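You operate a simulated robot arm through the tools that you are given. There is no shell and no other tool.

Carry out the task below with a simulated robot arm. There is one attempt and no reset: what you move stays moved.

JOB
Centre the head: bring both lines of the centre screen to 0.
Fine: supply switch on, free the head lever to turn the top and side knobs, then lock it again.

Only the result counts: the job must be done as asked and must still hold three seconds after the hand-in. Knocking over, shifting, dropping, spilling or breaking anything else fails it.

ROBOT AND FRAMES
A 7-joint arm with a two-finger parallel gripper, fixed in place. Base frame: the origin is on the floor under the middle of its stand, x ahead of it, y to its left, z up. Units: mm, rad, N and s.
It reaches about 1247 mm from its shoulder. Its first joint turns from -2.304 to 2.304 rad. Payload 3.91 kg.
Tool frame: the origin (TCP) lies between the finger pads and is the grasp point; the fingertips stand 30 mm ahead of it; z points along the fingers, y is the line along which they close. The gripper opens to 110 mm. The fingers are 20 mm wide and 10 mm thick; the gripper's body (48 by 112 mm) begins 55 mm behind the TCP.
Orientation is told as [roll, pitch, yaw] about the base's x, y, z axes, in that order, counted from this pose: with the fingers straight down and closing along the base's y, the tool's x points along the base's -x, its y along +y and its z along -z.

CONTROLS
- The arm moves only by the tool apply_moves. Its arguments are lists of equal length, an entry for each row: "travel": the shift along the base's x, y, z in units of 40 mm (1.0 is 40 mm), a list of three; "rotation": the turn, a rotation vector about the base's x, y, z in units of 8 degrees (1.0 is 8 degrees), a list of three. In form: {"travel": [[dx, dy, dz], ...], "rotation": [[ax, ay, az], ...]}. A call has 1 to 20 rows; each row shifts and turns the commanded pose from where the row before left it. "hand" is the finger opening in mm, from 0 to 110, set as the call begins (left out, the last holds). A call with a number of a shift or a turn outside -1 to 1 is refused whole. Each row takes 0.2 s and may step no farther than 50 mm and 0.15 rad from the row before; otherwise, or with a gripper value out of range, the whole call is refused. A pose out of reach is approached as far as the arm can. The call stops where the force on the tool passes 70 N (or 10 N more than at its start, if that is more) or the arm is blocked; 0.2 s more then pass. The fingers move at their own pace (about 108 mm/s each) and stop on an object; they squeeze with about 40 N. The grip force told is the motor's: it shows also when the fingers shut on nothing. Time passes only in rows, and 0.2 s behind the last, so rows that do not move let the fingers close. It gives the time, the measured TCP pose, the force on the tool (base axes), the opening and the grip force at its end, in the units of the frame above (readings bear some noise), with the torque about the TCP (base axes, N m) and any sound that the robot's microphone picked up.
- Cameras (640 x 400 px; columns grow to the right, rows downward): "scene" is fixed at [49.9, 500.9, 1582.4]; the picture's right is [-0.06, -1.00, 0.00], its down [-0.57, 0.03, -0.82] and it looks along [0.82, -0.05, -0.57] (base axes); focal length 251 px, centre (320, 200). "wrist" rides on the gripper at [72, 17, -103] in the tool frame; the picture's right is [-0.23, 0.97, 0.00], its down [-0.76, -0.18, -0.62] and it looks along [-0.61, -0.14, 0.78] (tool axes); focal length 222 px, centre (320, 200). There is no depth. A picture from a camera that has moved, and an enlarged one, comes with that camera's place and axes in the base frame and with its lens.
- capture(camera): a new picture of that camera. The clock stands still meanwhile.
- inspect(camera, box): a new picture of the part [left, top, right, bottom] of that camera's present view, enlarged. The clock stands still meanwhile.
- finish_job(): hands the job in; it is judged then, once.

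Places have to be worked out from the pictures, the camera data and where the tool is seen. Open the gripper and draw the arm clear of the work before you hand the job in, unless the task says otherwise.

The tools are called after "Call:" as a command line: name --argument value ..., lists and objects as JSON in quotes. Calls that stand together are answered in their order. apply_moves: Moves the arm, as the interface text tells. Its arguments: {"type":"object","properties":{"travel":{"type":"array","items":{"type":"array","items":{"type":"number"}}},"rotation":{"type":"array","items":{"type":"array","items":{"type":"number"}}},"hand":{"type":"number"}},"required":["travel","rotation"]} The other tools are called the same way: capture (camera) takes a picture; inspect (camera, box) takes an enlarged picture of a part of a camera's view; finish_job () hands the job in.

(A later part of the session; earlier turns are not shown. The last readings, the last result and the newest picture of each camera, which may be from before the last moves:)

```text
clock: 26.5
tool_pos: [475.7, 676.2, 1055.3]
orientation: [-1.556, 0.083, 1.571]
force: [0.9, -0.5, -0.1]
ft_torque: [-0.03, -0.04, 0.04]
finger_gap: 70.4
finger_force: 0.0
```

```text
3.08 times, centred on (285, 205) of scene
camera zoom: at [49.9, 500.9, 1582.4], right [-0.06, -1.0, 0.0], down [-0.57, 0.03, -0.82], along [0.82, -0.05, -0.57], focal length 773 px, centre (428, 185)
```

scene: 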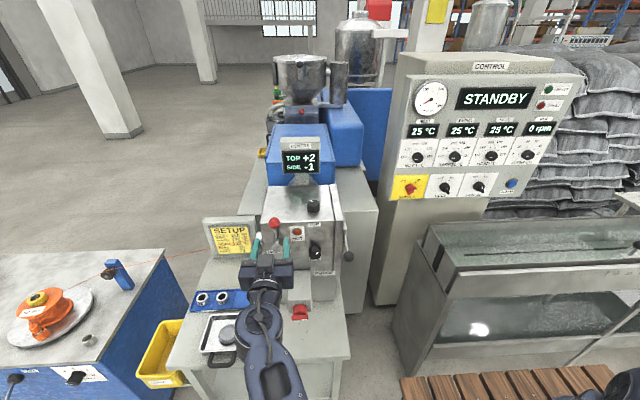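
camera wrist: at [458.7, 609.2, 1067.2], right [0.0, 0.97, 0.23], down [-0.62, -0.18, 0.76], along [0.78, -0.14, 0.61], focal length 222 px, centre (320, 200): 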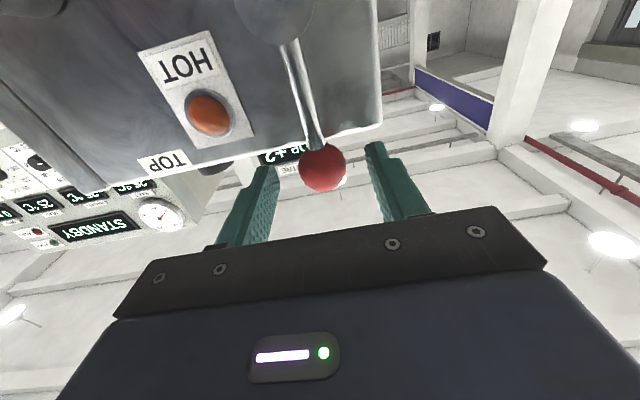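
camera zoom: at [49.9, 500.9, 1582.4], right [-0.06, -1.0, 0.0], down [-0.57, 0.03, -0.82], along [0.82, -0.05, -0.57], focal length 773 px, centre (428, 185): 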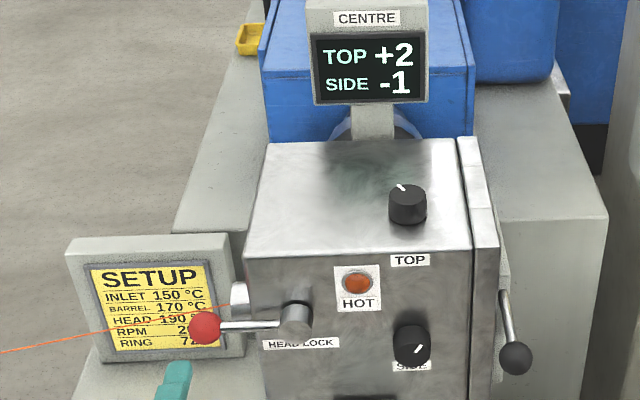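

Lever freed and holding. Now align the fingers in front of the SIDE knob (≈485,1018), staying back at x≈475.

Call:
apply_moves --travel '[[0, -0.683, -0.133], [0, -0.683, -0.133], [0, -0.683, -0.133], [0, -0.683, -0.133], [0, -0.683, -0.133], [0, -0.683, -0.133], [0, -0.683, -0.133]]' --rotation '[[0.886, 0, 0], [0.886, 0, 0], [0.886, 0, 0], [0.886, 0, 0], [0.886, 0, 0], [0.886, 0, 0], [0.886, 0, 0]]' --hand 70

Call:
capture --camera "wrist"

Call:
capture --camera "scene"

```text
clock: 28.1
tool_pos: [475.5, 485.3, 1018.3]
orientation: [-1.559, -0.786, 1.573]
force: [-0.5, -0.8, -0.1]
ft_torque: [0.01, 0.01, -0.01]
finger_gap: 70.1
finger_force: 0.0
```

```text
taken
camera wrist: at [372.8, 443.4, 955.0], right [-0.01, 0.85, -0.53], down [-0.62, 0.41, 0.67], along [0.78, 0.34, 0.52], focal length 222 px, centre (320, 200)
```

wrist: 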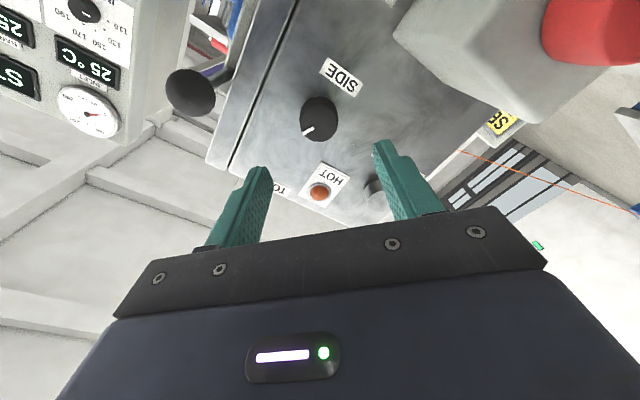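

```text
taken
```

scene: 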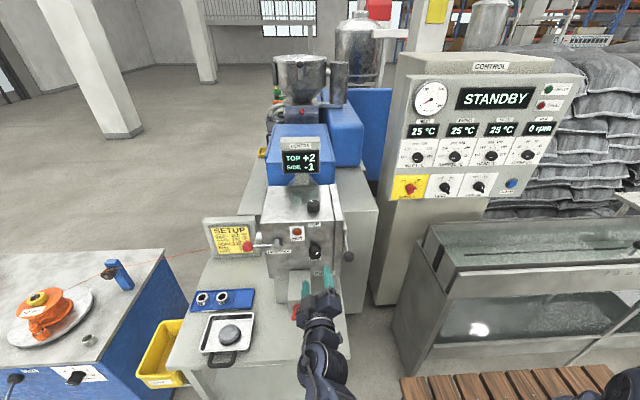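

Call:
inspect --camera "wrist" --box '[270, 80, 370, 150]'

Call:
inspect --camera "scene" --box '[270, 230, 370, 330]'

```text
5.71 times, centred on (320, 115) of wrist
camera zoom: at [372.8, 443.4, 955.0], right [-0.01, 0.85, -0.53], down [-0.62, 0.41, 0.67], along [0.78, 0.34, 0.52], focal length 1269 px, centre (320, 686)
```

zoom: 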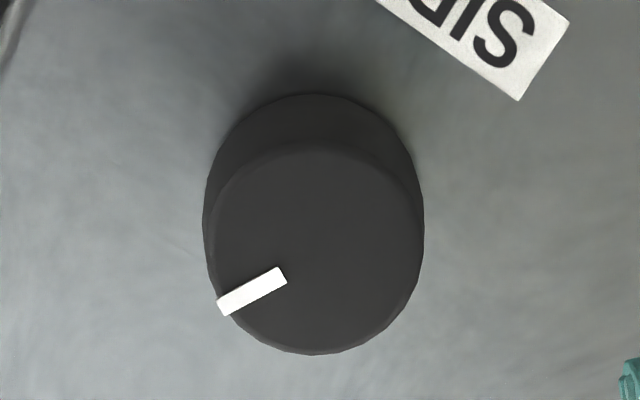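

```text
4.00 times, centred on (320, 280) of scene
camera zoom: at [49.9, 500.9, 1582.4], right [-0.06, -1.0, 0.0], down [-0.57, 0.03, -0.82], along [0.82, -0.05, -0.57], focal length 1005 px, centre (320, -120)
```

zoom: 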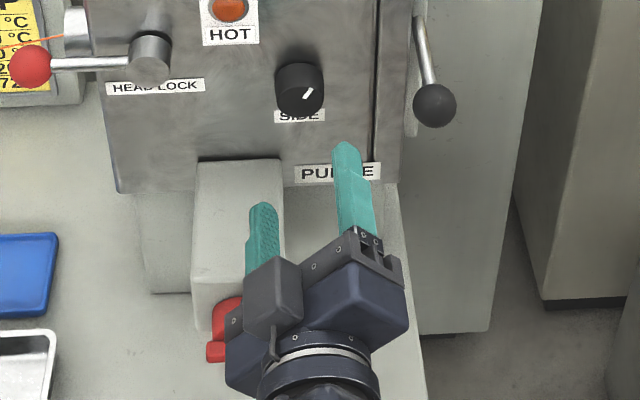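

Knob centre refined to ≈ (484.3, 1015.5), front x≈578. Shift slightly down and advance so the tips reach x≈591.

Call:
apply_moves --travel '[[0.6, -0.02, -0.06], [0.6, 0, 0], [0.5, 0, 0], [0.3, 0, 0], [0.14, 0, 0]]' --rotation '[[0, 0, 0], [0, 0, 0], [0, 0, 0], [0, 0, 0], [0, 0, 0]]'

Call:
inspect --camera "wrist" --box '[220, 90, 420, 220]'

Call:
inspect --camera "scene" --box '[270, 220, 370, 300]'

```text
clock: 29.3
tool_pos: [561.7, 485.6, 1015.1]
orientation: [-1.56, -0.784, 1.572]
force: [0.5, 0.6, 0.7]
ft_torque: [0.0, 0.01, -0.02]
finger_gap: 70.0
finger_force: 0.0
```

```text
3.08 times, centred on (320, 155) of wrist
camera zoom: at [458.8, 443.2, 952.8], right [-0.01, 0.85, -0.53], down [-0.62, 0.41, 0.67], along [0.78, 0.34, 0.52], focal length 684 px, centre (320, 338)
```

zoom: 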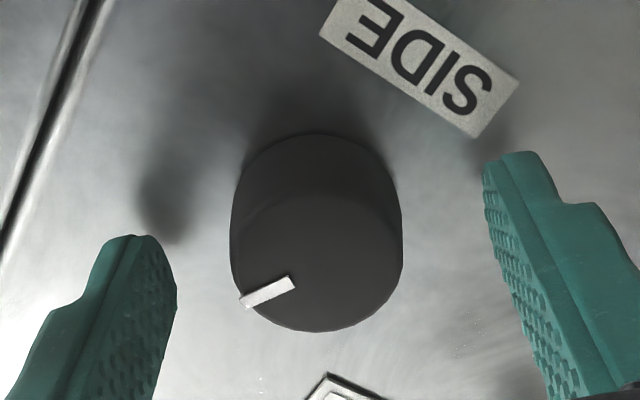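

```text
5.00 times, centred on (320, 260) of scene
camera zoom: at [49.9, 500.9, 1582.4], right [-0.06, -1.0, 0.0], down [-0.57, 0.03, -0.82], along [0.82, -0.05, -0.57], focal length 1256 px, centre (320, -100)
```

zoom: 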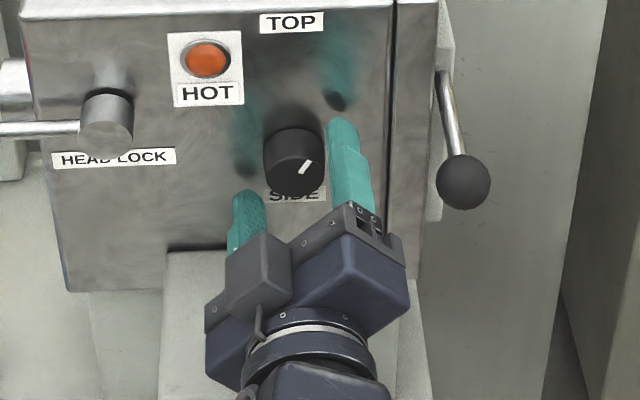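

Well-centred. Close on the SIDE knob.

Call:
apply_moves --travel '[[0, 0, 0], [0, 0, 0], [0, 0, 0]]' --rotation '[[0, 0, 0], [0, 0, 0], [0, 0, 0]]' --hand 0

Call:
inspect --camera "wrist" --box '[220, 90, 420, 220]'

```text
clock: 30.1
tool_pos: [561.7, 483.9, 1017.2]
orientation: [-1.561, -0.783, 1.571]
force: [2.1, -4.9, 8.3]
ft_torque: [-0.02, -0.27, -0.23]
finger_gap: 36.7
finger_force: 45.0
```

```text
3.08 times, centred on (320, 155) of wrist
camera zoom: at [458.8, 442.6, 953.4], right [-0.01, 0.85, -0.53], down [-0.62, 0.41, 0.67], along [0.78, 0.34, 0.52], focal length 684 px, centre (320, 338)
```

zoom: 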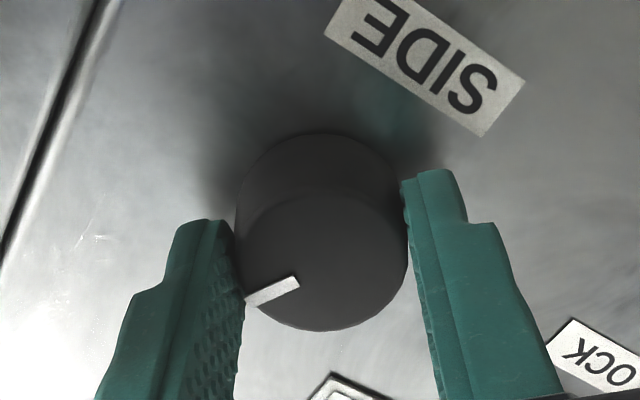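

Gripped (36.7 mm). Turn clockwise 16° and watch the screen.

Call:
apply_moves --travel '[[0, 0, 0], [0, 0, 0], [0, 0, 0]]' --rotation '[[0.67, 0, 0], [0.67, 0, 0], [0.66, 0, 0]]'

Call:
inspect --camera "scene" --box '[225, 140, 345, 270]'

Call:
inspect --camera "wrist" --box '[220, 90, 420, 220]'

```text
clock: 30.9
tool_pos: [562.9, 484.1, 1014.9]
orientation: [-1.563, -1.065, 1.573]
force: [9.3, -6.1, 13.5]
ft_torque: [0.03, -0.2, -0.29]
finger_gap: 36.6
finger_force: 44.7
```

```text
3.08 times, centred on (285, 205) of scene
camera zoom: at [49.9, 500.9, 1582.4], right [-0.06, -1.0, 0.0], down [-0.57, 0.03, -0.82], along [0.82, -0.05, -0.57], focal length 773 px, centre (428, 185)
```

zoom: 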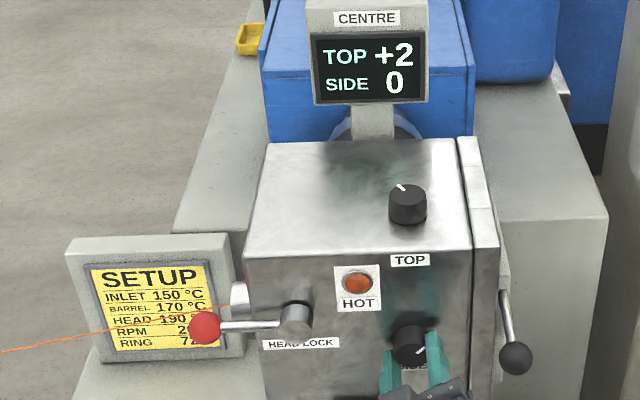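

```text
3.08 times, centred on (320, 155) of wrist
camera zoom: at [458.8, 461.5, 944.4], right [-0.01, 0.96, -0.27], down [-0.62, 0.21, 0.76], along [0.78, 0.18, 0.6], focal length 684 px, centre (320, 338)
```

zoom: 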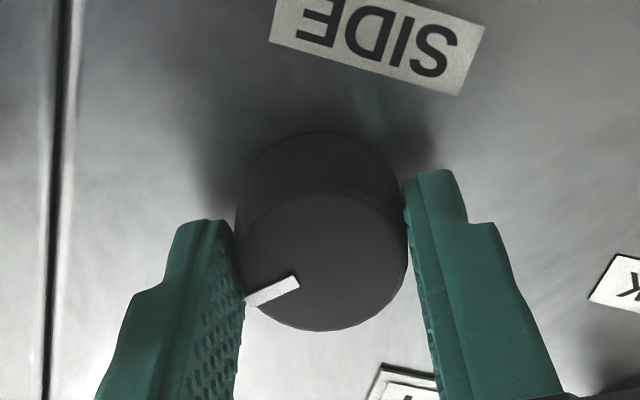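

SIDE reads 0. To centre it in its zero band I'll probe a little further clockwise in small steps.

Call:
apply_moves --travel '[[0, 0, 0], [0, 0, 0]]' --rotation '[[0.375, 0, 0], [0.375, 0, 0]]'

Call:
inspect --camera "scene" --box '[270, 130, 340, 180]'

```text
clock: 31.5
tool_pos: [561.8, 484.8, 1015.7]
orientation: [-1.562, -1.169, 1.575]
force: [16.2, -3.3, 16.5]
ft_torque: [-0.04, -0.31, 0.06]
finger_gap: 36.4
finger_force: 44.9
```

```text
8.00 times, centred on (305, 155) of scene
camera zoom: at [49.9, 500.9, 1582.4], right [-0.06, -1.0, 0.0], down [-0.57, 0.03, -0.82], along [0.82, -0.05, -0.57], focal length 2009 px, centre (440, 560)
```

zoom: 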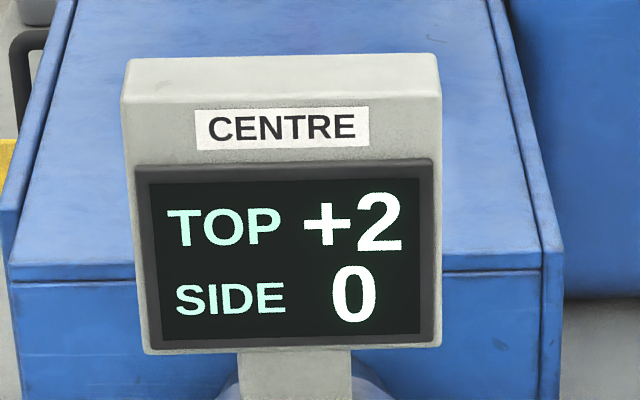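

Call:
apply_moves --travel '[[0, 0, 0], [0, 0, 0]]' --rotation '[[0.375, 0, 0], [0.375, 0, 0]]'

Call:
inspect --camera "scene" --box '[270, 130, 340, 180]'

```text
clock: 32.1
tool_pos: [560.4, 483.9, 1014.3]
orientation: [-1.563, -1.274, 1.575]
force: [17.2, -6.8, 14.4]
ft_torque: [-0.01, -0.29, -0.02]
finger_gap: 36.0
finger_force: 45.0
```

```text
8.00 times, centred on (305, 155) of scene
camera zoom: at [49.9, 500.9, 1582.4], right [-0.06, -1.0, 0.0], down [-0.57, 0.03, -0.82], along [0.82, -0.05, -0.57], focal length 2009 px, centre (440, 560)
```

zoom: 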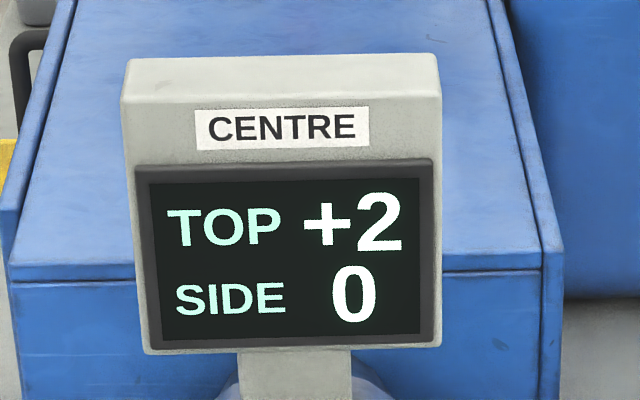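

Call:
apply_moves --travel '[[0, 0, 0], [0, 0, 0]]' --rotation '[[0.375, 0, 0], [0.375, 0, 0]]'

Call:
inspect --camera "scene" --box '[270, 130, 340, 180]'

Call:
inspect --camera "wrist" --box '[220, 90, 420, 220]'

```text
clock: 32.7
tool_pos: [562.2, 484.1, 1016.1]
orientation: [-1.564, -1.377, 1.577]
force: [14.9, -8.2, 11.2]
ft_torque: [0.01, -0.25, -0.2]
finger_gap: 36.1
finger_force: 45.1
```

```text
8.00 times, centred on (305, 155) of scene
camera zoom: at [49.9, 500.9, 1582.4], right [-0.06, -1.0, 0.0], down [-0.57, 0.03, -0.82], along [0.82, -0.05, -0.57], focal length 2009 px, centre (440, 560)
```

zoom: 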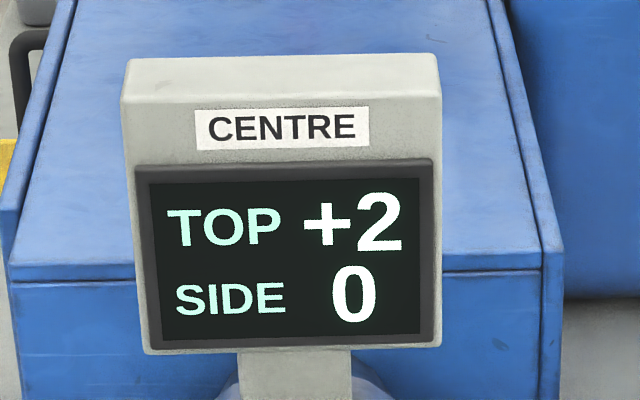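

```text
3.08 times, centred on (320, 155) of wrist
camera zoom: at [458.5, 484.5, 940.6], right [-0.01, 1.0, 0.04], down [-0.62, -0.04, 0.78], along [0.78, -0.01, 0.62], focal length 684 px, centre (320, 338)
```

zoom: 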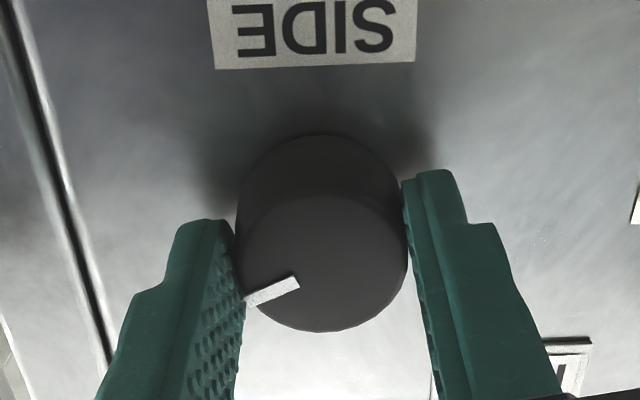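

Call:
apply_moves --travel '[[0, 0, 0], [0, 0, 0]]' --rotation '[[0.375, 0, 0], [0.375, 0, 0]]'

Call:
inspect --camera "scene" --box '[270, 130, 340, 180]'

```text
clock: 33.3
tool_pos: [562.4, 484.2, 1014.5]
orientation: [-1.571, -1.482, 1.585]
force: [9.3, -12.8, 7.1]
ft_torque: [0.04, -0.28, -0.35]
finger_gap: 36.1
finger_force: 45.2
```

```text
8.00 times, centred on (305, 155) of scene
camera zoom: at [49.9, 500.9, 1582.4], right [-0.06, -1.0, 0.0], down [-0.57, 0.03, -0.82], along [0.82, -0.05, -0.57], focal length 2009 px, centre (440, 560)
```

zoom: 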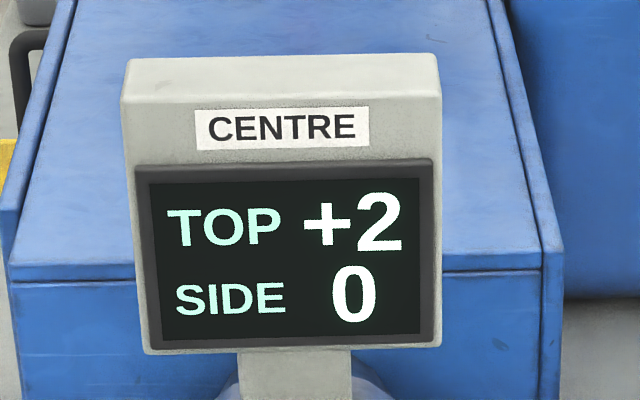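

Call:
apply_moves --travel '[[0, 0, 0], [0, 0, 0]]' --rotation '[[0.375, 0, 0], [0.375, 0, 0]]'

Call:
inspect --camera "scene" --box '[270, 130, 340, 180]'

```text
clock: 33.9
tool_pos: [562.1, 484.3, 1014.7]
orientation: [1.639, -1.555, -1.626]
force: [11.3, -9.3, 2.4]
ft_torque: [0.0, -0.27, -0.26]
finger_gap: 36.3
finger_force: 45.3
```

```text
8.00 times, centred on (305, 155) of scene
camera zoom: at [49.9, 500.9, 1582.4], right [-0.06, -1.0, 0.0], down [-0.57, 0.03, -0.82], along [0.82, -0.05, -0.57], focal length 2009 px, centre (440, 560)
```

zoom: 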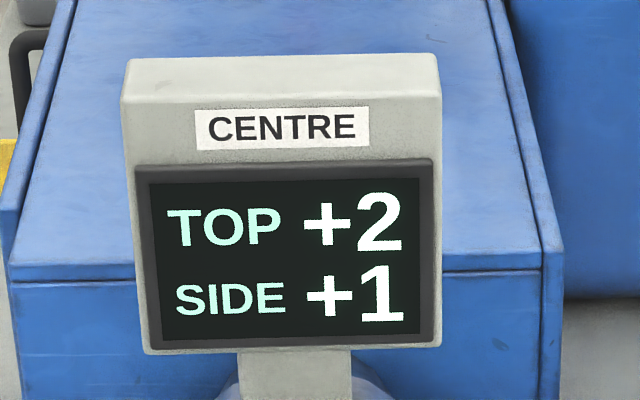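

SIDE flips to +1 between 40° and 46°, and to 0 before 16°, so the zero band centres near 30° (30° per unit). Turn back 16° to sit mid-band.

Call:
apply_moves --travel '[[0, 0, 0], [0, 0, 0], [0, 0, 0]]' --rotation '[[-0.7, 0, 0], [-0.7, 0, 0], [-0.65, 0, 0]]'

Call:
inspect --camera "scene" --box '[270, 130, 340, 180]'

Call:
inspect --camera "wrist" --box '[220, 90, 420, 220]'

```text
clock: 34.7
tool_pos: [562.3, 483.1, 1014.7]
orientation: [-1.563, -1.301, 1.576]
force: [10.6, -7.2, 1.0]
ft_torque: [-0.02, 0.11, -0.32]
finger_gap: 35.9
finger_force: 45.2
```

```text
8.00 times, centred on (305, 155) of scene
camera zoom: at [49.9, 500.9, 1582.4], right [-0.06, -1.0, 0.0], down [-0.57, 0.03, -0.82], along [0.82, -0.05, -0.57], focal length 2009 px, centre (440, 560)
```

zoom: 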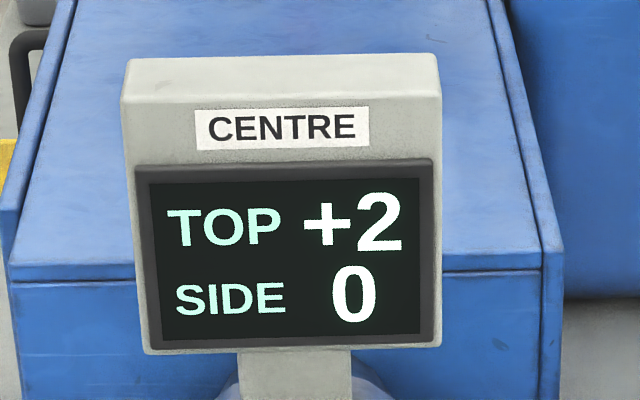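

```text
3.08 times, centred on (320, 155) of wrist
camera zoom: at [458.4, 478.6, 940.7], right [-0.01, 1.0, -0.04], down [-0.62, 0.02, 0.78], along [0.78, 0.04, 0.62], focal length 684 px, centre (320, 338)
```

zoom: 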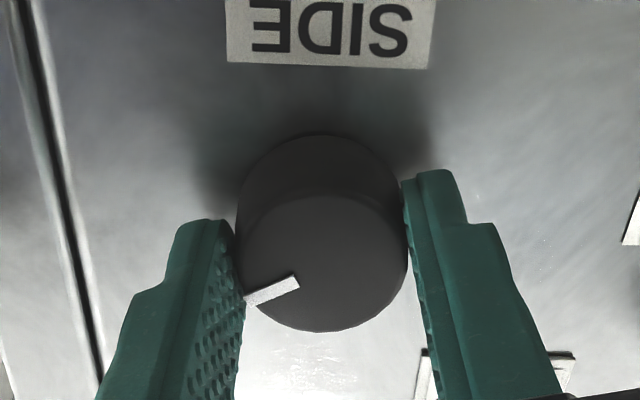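

SIDE is at 0, mid-band. Open and back off.

Call:
apply_moves --travel '[[0, 0, 0], [0, 0, 0], [0, 0, 0]]' --rotation '[[0, 0, 0], [0, 0, 0], [0, 0, 0]]' --hand 70

Call:
apply_moves --travel '[[-0.5, 0, 0], [-0.8, 0, 0], [-0.8, 0, 0]]' --rotation '[[0, 0, 0], [0, 0, 0], [0, 0, 0]]'

Call:
capture --camera "scene"

```text
clock: 35.5
tool_pos: [561.8, 483.1, 1015.0]
orientation: [-1.563, -1.3, 1.576]
force: [0.5, 0.7, -0.3]
ft_torque: [-0.01, -0.03, -0.01]
finger_gap: 69.8
finger_force: 0.0
```

```text
clock: 36.3
tool_pos: [476.1, 483.8, 1014.6]
orientation: [-1.562, -1.298, 1.576]
force: [-1.4, -0.9, 0.6]
ft_torque: [0.01, 0.0, 0.01]
finger_gap: 70.1
finger_force: 0.1
```

```text
taken
```

scene: 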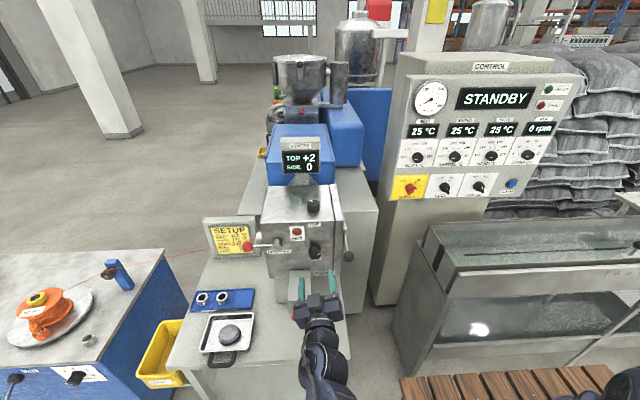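

SIDE holds 0. Now the TOP knob: raise clear of the head and turn the fingers to point down.

Call:
apply_moves --travel '[[-0.1, 0, 0.3], [-0.1, 0, 0.4], [0, 0, 0.5], [0, 0, 0.5], [0, 0, 0.5], [0, 0, 0.5], [0, 0, 0.5], [0, 0, 0.5], [0, 0, 0.5], [0, 0, 0.5], [0, 0, 0.5], [0, 0, 0.5], [0, 0, 0.5], [0, 0, 0.3]]' --rotation '[[0.97, 0, 0], [0.97, 0, 0], [0, 1, 0], [0, 1, 0], [0, 1, 0], [0, 1, 0], [0, 1, 0], [0, 1, 0], [0, 1, 0], [0, 1, 0], [0, 1, 0], [0, 1, 0], [0, 1, 0], [0, 0.25, 0]]' --hand 70

Call:
capture --camera "wrist"

Call:
capture --camera "scene"

```text
clock: 39.3
tool_pos: [468.5, 484.8, 1274.8]
orientation: [0.014, 0.001, 0.0]
force: [0.6, -0.5, 0.0]
ft_torque: [0.03, -0.03, -0.01]
finger_gap: 70.1
finger_force: 0.0
```

```text
taken
camera wrist: at [397.5, 498.5, 1378.2], right [0.23, 0.97, 0.01], down [0.76, -0.19, 0.62], along [0.61, -0.13, -0.78], focal length 222 px, centre (320, 200)
```

wrist: 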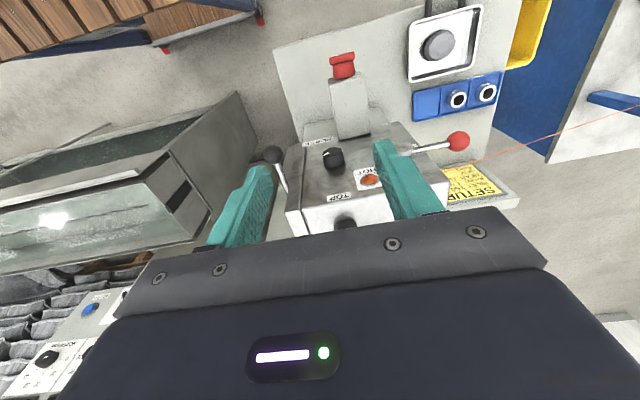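

```text
taken
```

scene: 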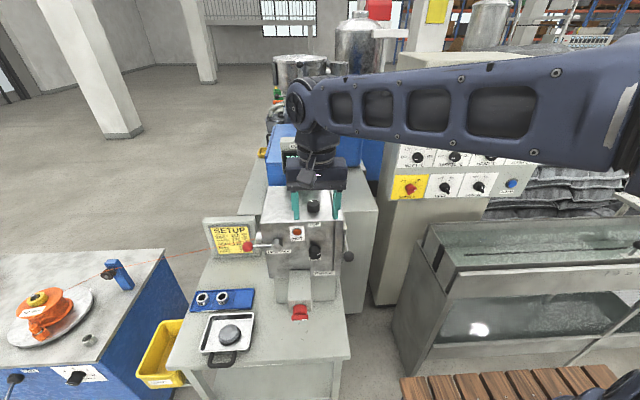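

Fingers are vertical. Move over the TOP knob with a −30° yaw, stopping above it.

Call:
apply_moves --travel '[[0.79, 0, -0.1], [0.79, 0, -0.1], [0.79, 0, -0.1], [0.79, 0, -0.2], [0.79, 0, -0.3], [0.79, -0.03, -0.3]]' --rotation '[[-0.1, 0, -0.625], [0, 0, -0.625], [0, 0, -0.625], [0, 0, -0.625], [0, 0, -0.625], [0, 0, -0.625]]' --hand 70

Call:
capture --camera "wrist"

Call:
inspect --camera "scene" --box '[225, 120, 385, 240]'

```text
clock: 40.7
tool_pos: [658.4, 483.5, 1231.1]
orientation: [0.0, -0.002, -0.524]
force: [-0.6, 0.4, -0.9]
ft_torque: [0.0, -0.05, -0.02]
finger_gap: 69.9
finger_force: 0.1
```

```text
taken
camera wrist: at [604.3, 532.7, 1334.4], right [0.68, 0.73, 0.0], down [0.57, -0.53, 0.62], along [0.46, -0.43, -0.78], focal length 222 px, centre (320, 200)
```

wrist: 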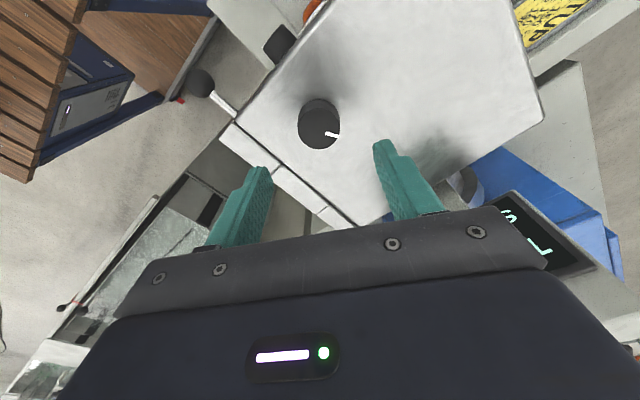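

```text
3.33 times, centred on (305, 180) of scene
camera zoom: at [49.9, 500.9, 1582.4], right [-0.06, -1.0, 0.0], down [-0.57, 0.03, -0.82], along [0.82, -0.05, -0.57], focal length 837 px, centre (370, 267)
```

zoom: 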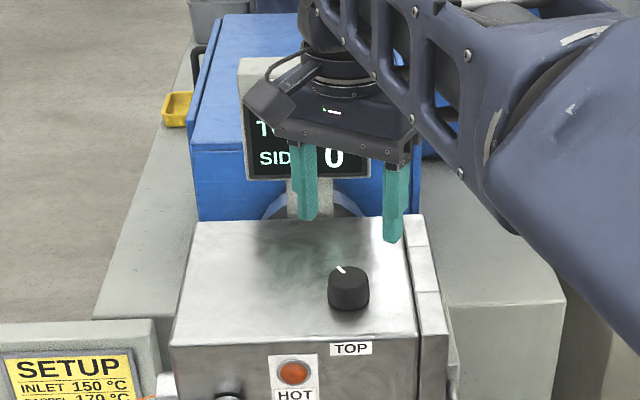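

Call:
inspect --camera "wrist" --box '[270, 85, 370, 160]'

Call:
inspect --camera "wrist" --box '[470, 170, 630, 290]'

```text
5.33 times, centred on (320, 122) of wrist
camera zoom: at [604.3, 532.7, 1334.4], right [0.68, 0.73, 0.0], down [0.57, -0.53, 0.62], along [0.46, -0.43, -0.78], focal length 1185 px, centre (320, 613)
```

zoom: 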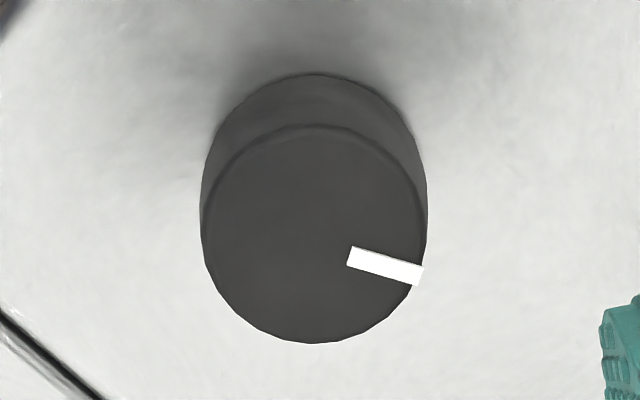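

```text
3.33 times, centred on (550, 230) of wrist
camera zoom: at [604.3, 532.7, 1334.4], right [0.68, 0.73, 0.0], down [0.57, -0.53, 0.62], along [0.46, -0.43, -0.78], focal length 740 px, centre (-447, 100)
```

zoom: 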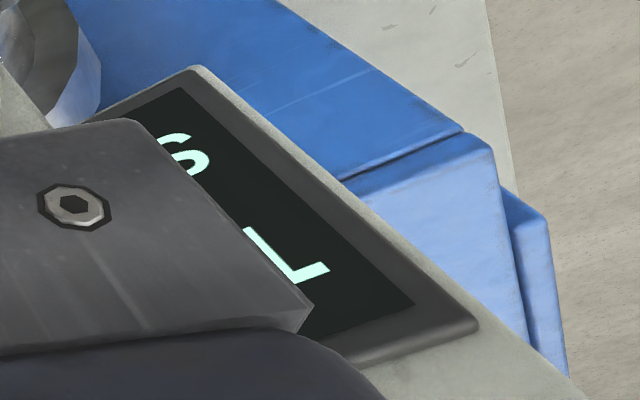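

Knob centre from this view ≈ (655,484), top z≈1150. Correct by (−3,+2) mm and lower so the tips sit ≈5 mm above the head's top.

Call:
apply_moves --travel '[[-0.075, 0.05, -0.4], [0, 0, -0.5], [0, 0, -0.4], [0, 0, -0.2], [0, 0, -0.1]]' --rotation '[[0, 0, 0], [0, 0, 0], [0, 0, 0], [0, 0, 0], [0, 0, 0]]'

Call:
inspect --camera "wrist" --box '[220, 90, 420, 220]'

Call:
inspect --camera "scene" --box '[225, 120, 385, 240]'

```text
clock: 41.9
tool_pos: [656.0, 485.3, 1167.4]
orientation: [-0.001, -0.001, -0.522]
force: [0.0, -0.3, -0.1]
ft_torque: [-0.02, 0.0, 0.0]
finger_gap: 69.8
finger_force: 0.2
```

```text
3.08 times, centred on (320, 155) of wrist
camera zoom: at [602.0, 535.1, 1270.6], right [0.68, 0.73, 0.0], down [0.57, -0.53, 0.62], along [0.46, -0.43, -0.78], focal length 684 px, centre (320, 338)
```

zoom: 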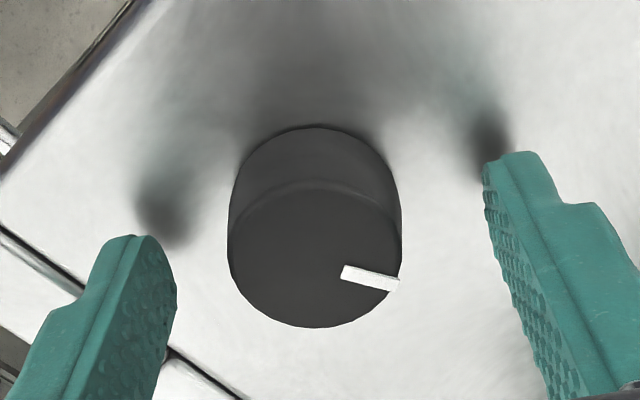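

```text
3.33 times, centred on (305, 180) of scene
camera zoom: at [49.9, 500.9, 1582.4], right [-0.06, -1.0, 0.0], down [-0.57, 0.03, -0.82], along [0.82, -0.05, -0.57], focal length 837 px, centre (370, 267)
```

zoom: 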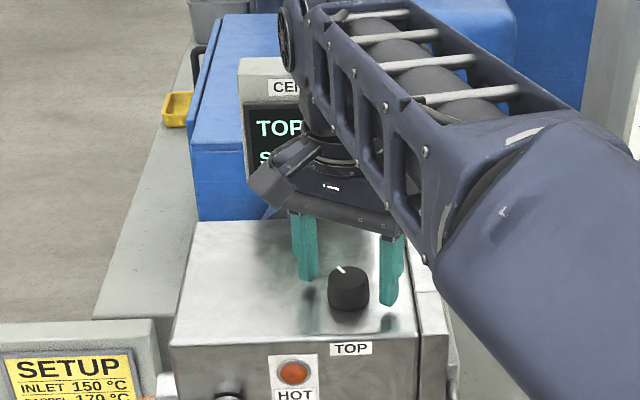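

Centred. Lower 3 mm more and close on the knob.

Call:
apply_moves --travel '[[0, 0, -0.08]]' --rotation '[[0, 0, 0]]'

Call:
apply_moves --travel '[[0, 0, 0], [0, 0, 0], [0, 0, 0]]' --rotation '[[0, 0, 0], [0, 0, 0], [0, 0, 0]]' --hand 0

Call:
inspect --camera "wrist" --box '[220, 90, 420, 220]'

```text
clock: 42.3
tool_pos: [655.7, 485.7, 1163.1]
orientation: [0.0, -0.002, -0.524]
force: [0.1, 0.1, -0.1]
ft_torque: [0.0, 0.01, 0.03]
finger_gap: 69.9
finger_force: 0.0
```

```text
clock: 43.1
tool_pos: [655.5, 485.3, 1164.1]
orientation: [0.0, -0.002, -0.524]
force: [-11.6, -13.5, -4.7]
ft_torque: [-0.41, 0.56, 0.04]
finger_gap: 36.8
finger_force: 45.0
```

```text
3.08 times, centred on (320, 155) of wrist
camera zoom: at [601.7, 534.5, 1267.0], right [0.68, 0.73, 0.0], down [0.57, -0.53, 0.62], along [0.46, -0.43, -0.78], focal length 684 px, centre (320, 338)
```

zoom: 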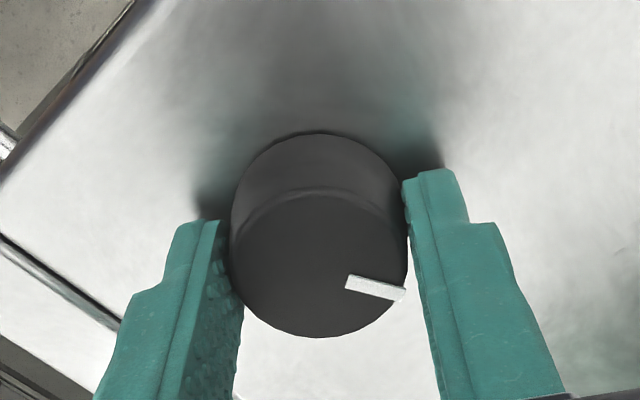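

Gripped (36.8 mm). Turn counter-clockwise (seen from above) 30° first and look for any view of the screen.

Call:
apply_moves --travel '[[0, 0, 0], [0, 0, 0], [0, 0, 0], [0, 0, 0]]' --rotation '[[0, 0, 0.9375], [0, 0, 0.9375], [0, 0, 0.9375], [0, 0, 0.9375]]'

Call:
capture --camera "wrist"

Call:
inspect --camera "scene" --box '[255, 120, 355, 195]'

```text
clock: 44.1
tool_pos: [656.3, 484.2, 1163.8]
orientation: [0.0, -0.005, 0.001]
force: [-8.2, -12.4, -2.7]
ft_torque: [-0.32, 0.01, 0.02]
finger_gap: 37.0
finger_force: 44.8
```

```text
taken
camera wrist: at [583.4, 500.6, 1267.0], right [0.23, 0.97, 0.0], down [0.76, -0.18, 0.63], along [0.61, -0.14, -0.78], focal length 222 px, centre (320, 200)
```

wrist: 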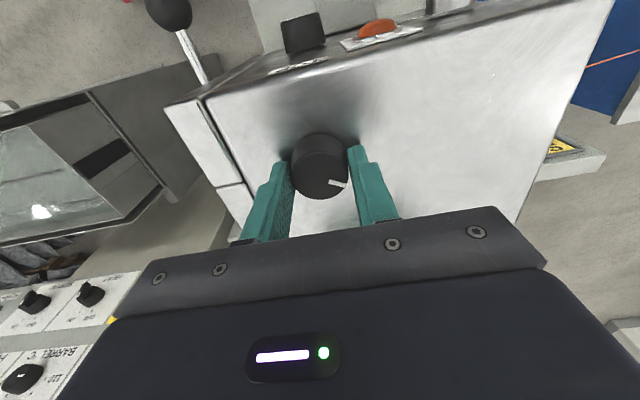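

```text
5.33 times, centred on (305, 158) of scene
camera zoom: at [49.9, 500.9, 1582.4], right [-0.06, -1.0, 0.0], down [-0.57, 0.03, -0.82], along [0.82, -0.05, -0.57], focal length 1339 px, centre (400, 427)
```

zoom: 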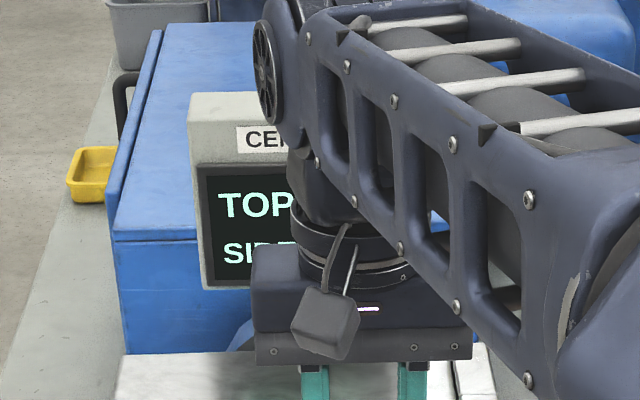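

Knob turns with the grip. Continue the remaining 30°, then release and lift away to read the screen.

Call:
apply_moves --travel '[[0, 0, 0], [0, 0, 0], [0, 0, 0], [0, 0, 0]]' --rotation '[[0, 0, 0.9375], [0, 0, 0.9375], [0, 0, 0.9375], [0, 0, 0.9375]]'

Call:
inspect --camera "wrist" --box '[220, 90, 420, 220]'

Call:
inspect --camera "scene" --box '[255, 120, 355, 195]'

Call:
capture --camera "wrist"

```text
clock: 45.1
tool_pos: [655.6, 485.4, 1164.9]
orientation: [0.0, -0.004, 0.525]
force: [-5.5, -5.0, -3.5]
ft_torque: [0.04, -0.23, 0.02]
finger_gap: 37.1
finger_force: 44.9
```

```text
3.08 times, centred on (320, 155) of wrist
camera zoom: at [584.7, 462.4, 1267.0], right [-0.29, 0.96, 0.0], down [0.75, 0.23, 0.63], along [0.6, 0.18, -0.78], focal length 684 px, centre (320, 338)
```

zoom: 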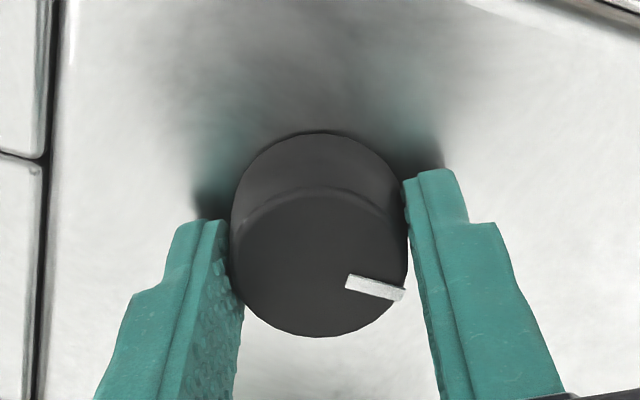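

```text
5.33 times, centred on (305, 158) of scene
camera zoom: at [49.9, 500.9, 1582.4], right [-0.06, -1.0, 0.0], down [-0.57, 0.03, -0.82], along [0.82, -0.05, -0.57], focal length 1339 px, centre (400, 427)
```

zoom: 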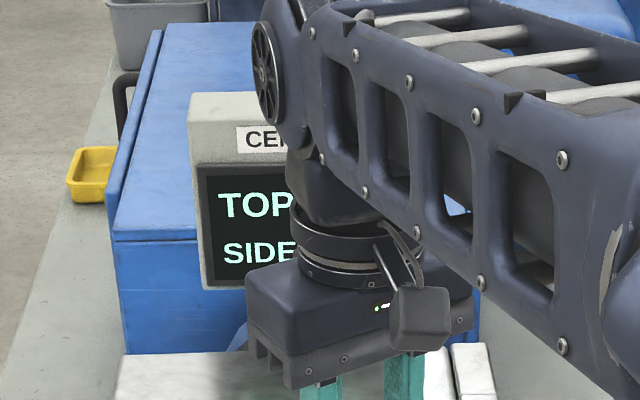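

```text
taken
camera wrist: at [584.7, 462.4, 1267.0], right [-0.29, 0.96, 0.0], down [0.75, 0.23, 0.63], along [0.6, 0.18, -0.78], focal length 222 px, centre (320, 200)
```

wrist: 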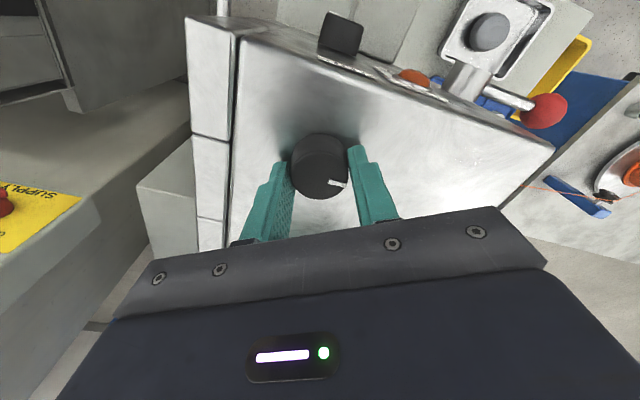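

Release, lift, and shift to the right so the screen is uncovered.

Call:
apply_moves --travel '[[0, 0, 0], [0, 0, 0], [0, 0, 0]]' --rotation '[[0, 0, 0], [0, 0, 0], [0, 0, 0]]' --hand 70

Call:
apply_moves --travel '[[0, 0, 0.5], [0, 0, 0.8], [0, -0.5, 0.5], [-0.2, -0.9, 0], [-0.2, -0.9, 0], [-0.2, -0.9, 0]]' --rotation '[[0, 0, 0], [0, 0, 0], [0, 0, -0.9], [0, 0, -0.9], [0, 0, -0.9], [0, 0, -0.9]]'

Call:
inspect --camera "scene" --box '[225, 130, 355, 230]'

```text
clock: 45.9
tool_pos: [657.1, 485.2, 1164.0]
orientation: [0.0, -0.002, 0.524]
force: [0.4, 0.0, 0.3]
ft_torque: [-0.02, 0.01, 0.01]
finger_gap: 69.7
finger_force: 0.0
```

```text
clock: 47.3
tool_pos: [632.7, 356.6, 1234.1]
orientation: [-0.001, -0.002, 0.021]
force: [0.2, 0.9, -0.7]
ft_torque: [-0.02, -0.04, -0.02]
finger_gap: 69.9
finger_force: 0.1
```

```text
4.00 times, centred on (290, 180) of scene
camera zoom: at [49.9, 500.9, 1582.4], right [-0.06, -1.0, 0.0], down [-0.57, 0.03, -0.82], along [0.82, -0.05, -0.57], focal length 1005 px, centre (440, 280)
```

zoom: 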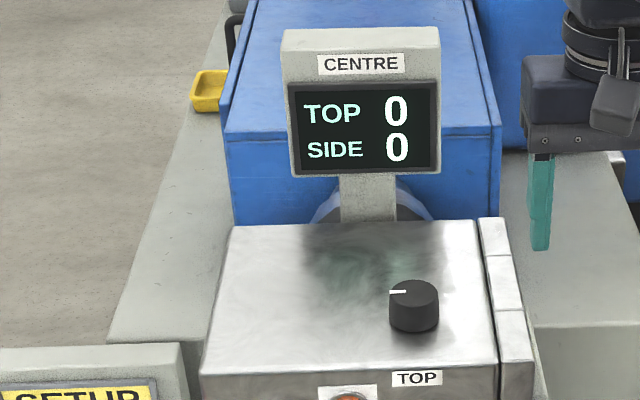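

Both lines read 0. Now go back to the lever: first retreat to in front of the head.

Call:
apply_moves --travel '[[-0.82, 0.64, 0.2], [-0.82, 0.64, 0.2], [-0.82, 0.64, 0.2], [-0.82, 0.64, 0.2], [-0.82, 0.64, 0.2]]' --rotation '[[0, 0, 0], [0, 0, 0], [0, 0, 0], [0, 0, 0], [0, 0, -0.1]]' --hand 70

Call:
apply_moves --travel '[[0, 0.406, -0.458], [0, 0.406, -0.458], [0, 0.406, -0.458], [0, 0.406, -0.458], [0, 0.406, -0.458], [0, 0.406, -0.458], [0, 0.406, -0.458], [0, 0.406, -0.458], [0, 0.406, -0.458], [0, 0.406, -0.458], [0, 0.406, -0.458], [0, 0.406, -0.458]]' --rotation '[[0, -0.9375, 0], [0, -0.9375, 0], [0, -0.9375, 0], [0, -0.9375, 0], [0, -0.9375, 0], [0, -0.9375, 0], [0, -0.9375, 0], [0, -0.9375, 0], [0, -0.9375, 0], [0, -0.9375, 0], [0, -0.9375, 0], [0, -0.9375, 0]]'

Call:
capture --camera "scene"

```text
clock: 48.5
tool_pos: [468.8, 483.8, 1275.1]
orientation: [0.0, -0.002, 0.005]
force: [0.8, -0.4, 0.7]
ft_torque: [0.02, 0.03, 0.01]
finger_gap: 70.2
finger_force: 0.1
```

```text
clock: 51.1
tool_pos: [468.8, 680.3, 1057.4]
orientation: [-1.967, -1.563, 1.969]
force: [-0.2, 0.3, 0.1]
ft_torque: [0.01, -0.01, 0.01]
finger_gap: 70.0
finger_force: 0.0
```

```text
taken
```

scene: 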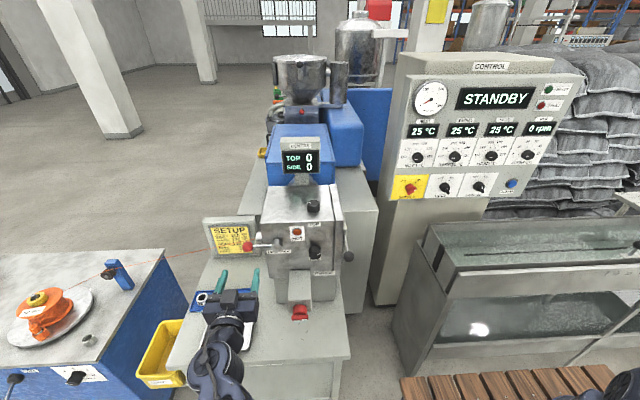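

Roll −90° so the fingers close vertically on the ball, as it was left.

Call:
apply_moves --travel '[[0, -0.02, 0], [0, -0.02, 0], [0, 0, -0.03], [0, 0, 0], [0, 0, 0], [0, 0, 0], [0, 0, 0], [0, 0, 0], [0, 0, 0], [0, 0, 0], [0, 0, 0], [0, 0, 0]]' --rotation '[[-0.9375, 0, 0], [-0.9375, 0, 0], [-0.9375, 0, 0], [-0.9375, 0, 0], [-0.9375, 0, 0], [-0.9375, 0, 0], [-0.9375, 0, 0], [-0.9375, 0, 0], [-0.9375, 0, 0], [-0.9375, 0, 0], [-0.9375, 0, 0], [-0.9375, 0, 0]]'

Call:
capture --camera "wrist"

Call:
inspect --camera "scene" --box '[225, 220, 305, 280]'

```text
clock: 53.7
tool_pos: [467.9, 677.7, 1054.9]
orientation: [-1.57, 0.007, 1.573]
force: [0.0, -0.5, -0.3]
ft_torque: [0.0, 0.03, -0.01]
finger_gap: 70.0
finger_force: 0.0
```

```text
taken
camera wrist: at [365.0, 604.2, 1038.6], right [0.0, 0.22, -0.98], down [-0.62, 0.76, 0.17], along [0.78, 0.61, 0.14], focal length 222 px, centre (320, 200)
```

wrist: 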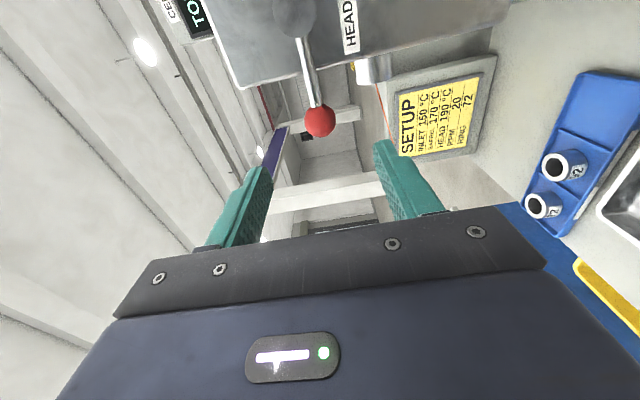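

```text
6.67 times, centred on (265, 250) of scene
camera zoom: at [49.9, 500.9, 1582.4], right [-0.06, -1.0, 0.0], down [-0.57, 0.03, -0.82], along [0.82, -0.05, -0.57], focal length 1674 px, centre (687, -133)
```

zoom: 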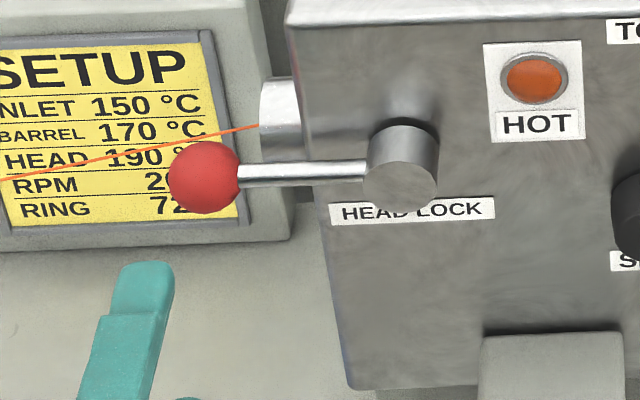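

Ball sits exactly on the tool axis. Advance to x≈561 and close on it.

Call:
apply_moves --travel '[[0.7, 0, 0], [0.7, 0, 0], [0.5, 0, 0], [0.3, 0, 0], [0.12, 0, 0]]' --rotation '[[0, 0, 0], [0, 0, 0], [0, 0, 0], [0, 0, 0], [0, 0, 0]]'

Call:
apply_moves --travel '[[0, 0, 0], [0, 0, 0], [0, 0, 0]]' --rotation '[[0, 0, 0], [0, 0, 0], [0, 0, 0]]' --hand 0

Call:
inspect --camera "wrist" --box '[220, 90, 420, 220]'

```text
clock: 54.9
tool_pos: [561.0, 677.8, 1054.5]
orientation: [-1.571, 0.008, 1.575]
force: [0.6, 0.3, -0.7]
ft_torque: [0.02, 0.03, 0.01]
finger_gap: 70.2
finger_force: 0.1
```

```text
clock: 55.7
tool_pos: [561.9, 677.7, 1055.0]
orientation: [-1.57, 0.006, 1.572]
force: [2.1, 1.8, 0.3]
ft_torque: [-0.09, -0.03, 0.19]
finger_gap: 31.3
finger_force: 45.1
```

```text
3.08 times, centred on (320, 155) of wrist
camera zoom: at [458.3, 604.4, 1038.6], right [0.0, 0.22, -0.98], down [-0.62, 0.76, 0.17], along [0.78, 0.61, 0.14], focal length 684 px, centre (320, 338)
```

zoom: 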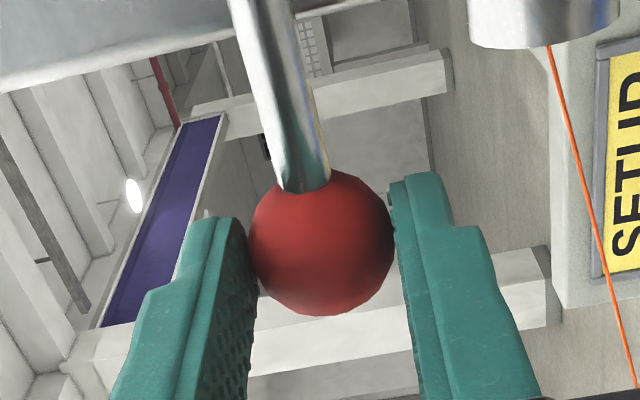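

Ball gripped. Swing it up along the arc, rolling with the lever — first half.

Call:
apply_moves --travel '[[0, -0.021, 0.297], [0, -0.062, 0.291], [0, -0.102, 0.28], [0, -0.14, 0.263], [0, -0.175, 0.241], [0, -0.2065, 0.214]]' --rotation '[[1, 0, 0], [1, 0, 0], [1, 0, 0], [1, 0, 0], [1, 0, 0], [1, 0, 0]]'

Call:
inspect --camera "scene" --box '[225, 140, 345, 270]'

```text
clock: 57.1
tool_pos: [561.9, 649.1, 1117.3]
orientation: [-1.573, -0.832, 1.572]
force: [7.9, 1.3, -3.7]
ft_torque: [0.21, 0.06, 0.07]
finger_gap: 31.5
finger_force: 45.4
```

```text
3.08 times, centred on (285, 205) of scene
camera zoom: at [49.9, 500.9, 1582.4], right [-0.06, -1.0, 0.0], down [-0.57, 0.03, -0.82], along [0.82, -0.05, -0.57], focal length 773 px, centre (428, 185)
```

zoom: 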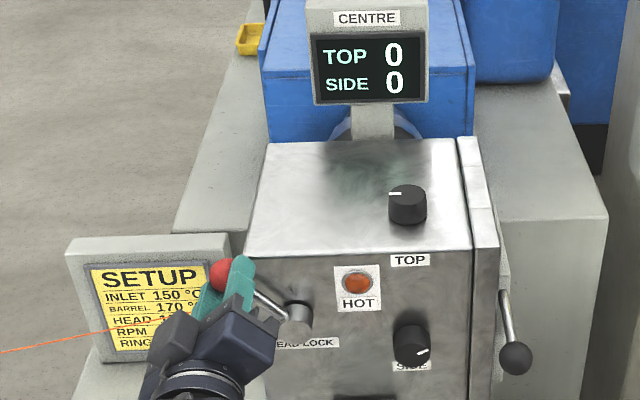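

Low forces, lever following. Continue the rest of the arc up to vertical.

Call:
apply_moves --travel '[[0, -0.2345, 0.183], [0, -0.258, 0.149], [0, -0.276, 0.1115], [0, -0.289, 0.072], [0, -0.296, 0.031]]' --rotation '[[1, 0, 0], [1, 0, 0], [1, 0, 0], [1, 0, 0], [1, 0, 0]]'

Call:
apply_moves --travel '[[0, -0.07, 0], [0, -0.06, 0], [0, -0.05, 0]]' --rotation '[[0.2, 0, 0], [0, 0, 0], [0, 0, 0]]'

Call:
inspect --camera "scene" --box '[225, 140, 345, 270]'

```text
clock: 58.3
tool_pos: [560.4, 596.2, 1138.6]
orientation: [-1.592, -1.528, 1.59]
force: [4.8, -0.6, -19.3]
ft_torque: [-0.06, 0.39, 0.03]
finger_gap: 31.2
finger_force: 44.3
```

```text
clock: 59.1
tool_pos: [560.6, 593.1, 1138.5]
orientation: [-1.711, -1.555, 1.718]
force: [32.5, 56.6, -9.8]
ft_torque: [-0.12, 0.32, 1.13]
finger_gap: 31.6
finger_force: 44.8
```

```text
3.08 times, centred on (285, 205) of scene
camera zoom: at [49.9, 500.9, 1582.4], right [-0.06, -1.0, 0.0], down [-0.57, 0.03, -0.82], along [0.82, -0.05, -0.57], focal length 773 px, centre (428, 185)
```

zoom: 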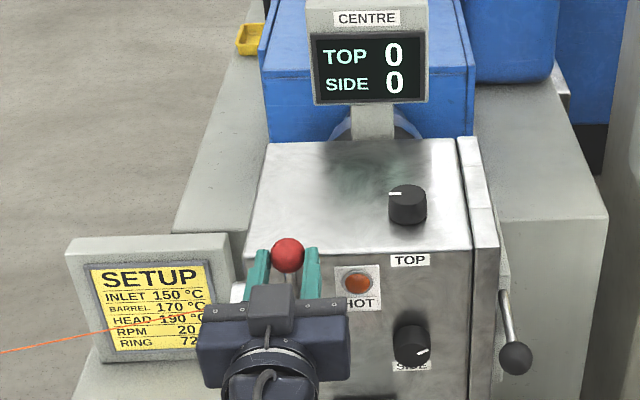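

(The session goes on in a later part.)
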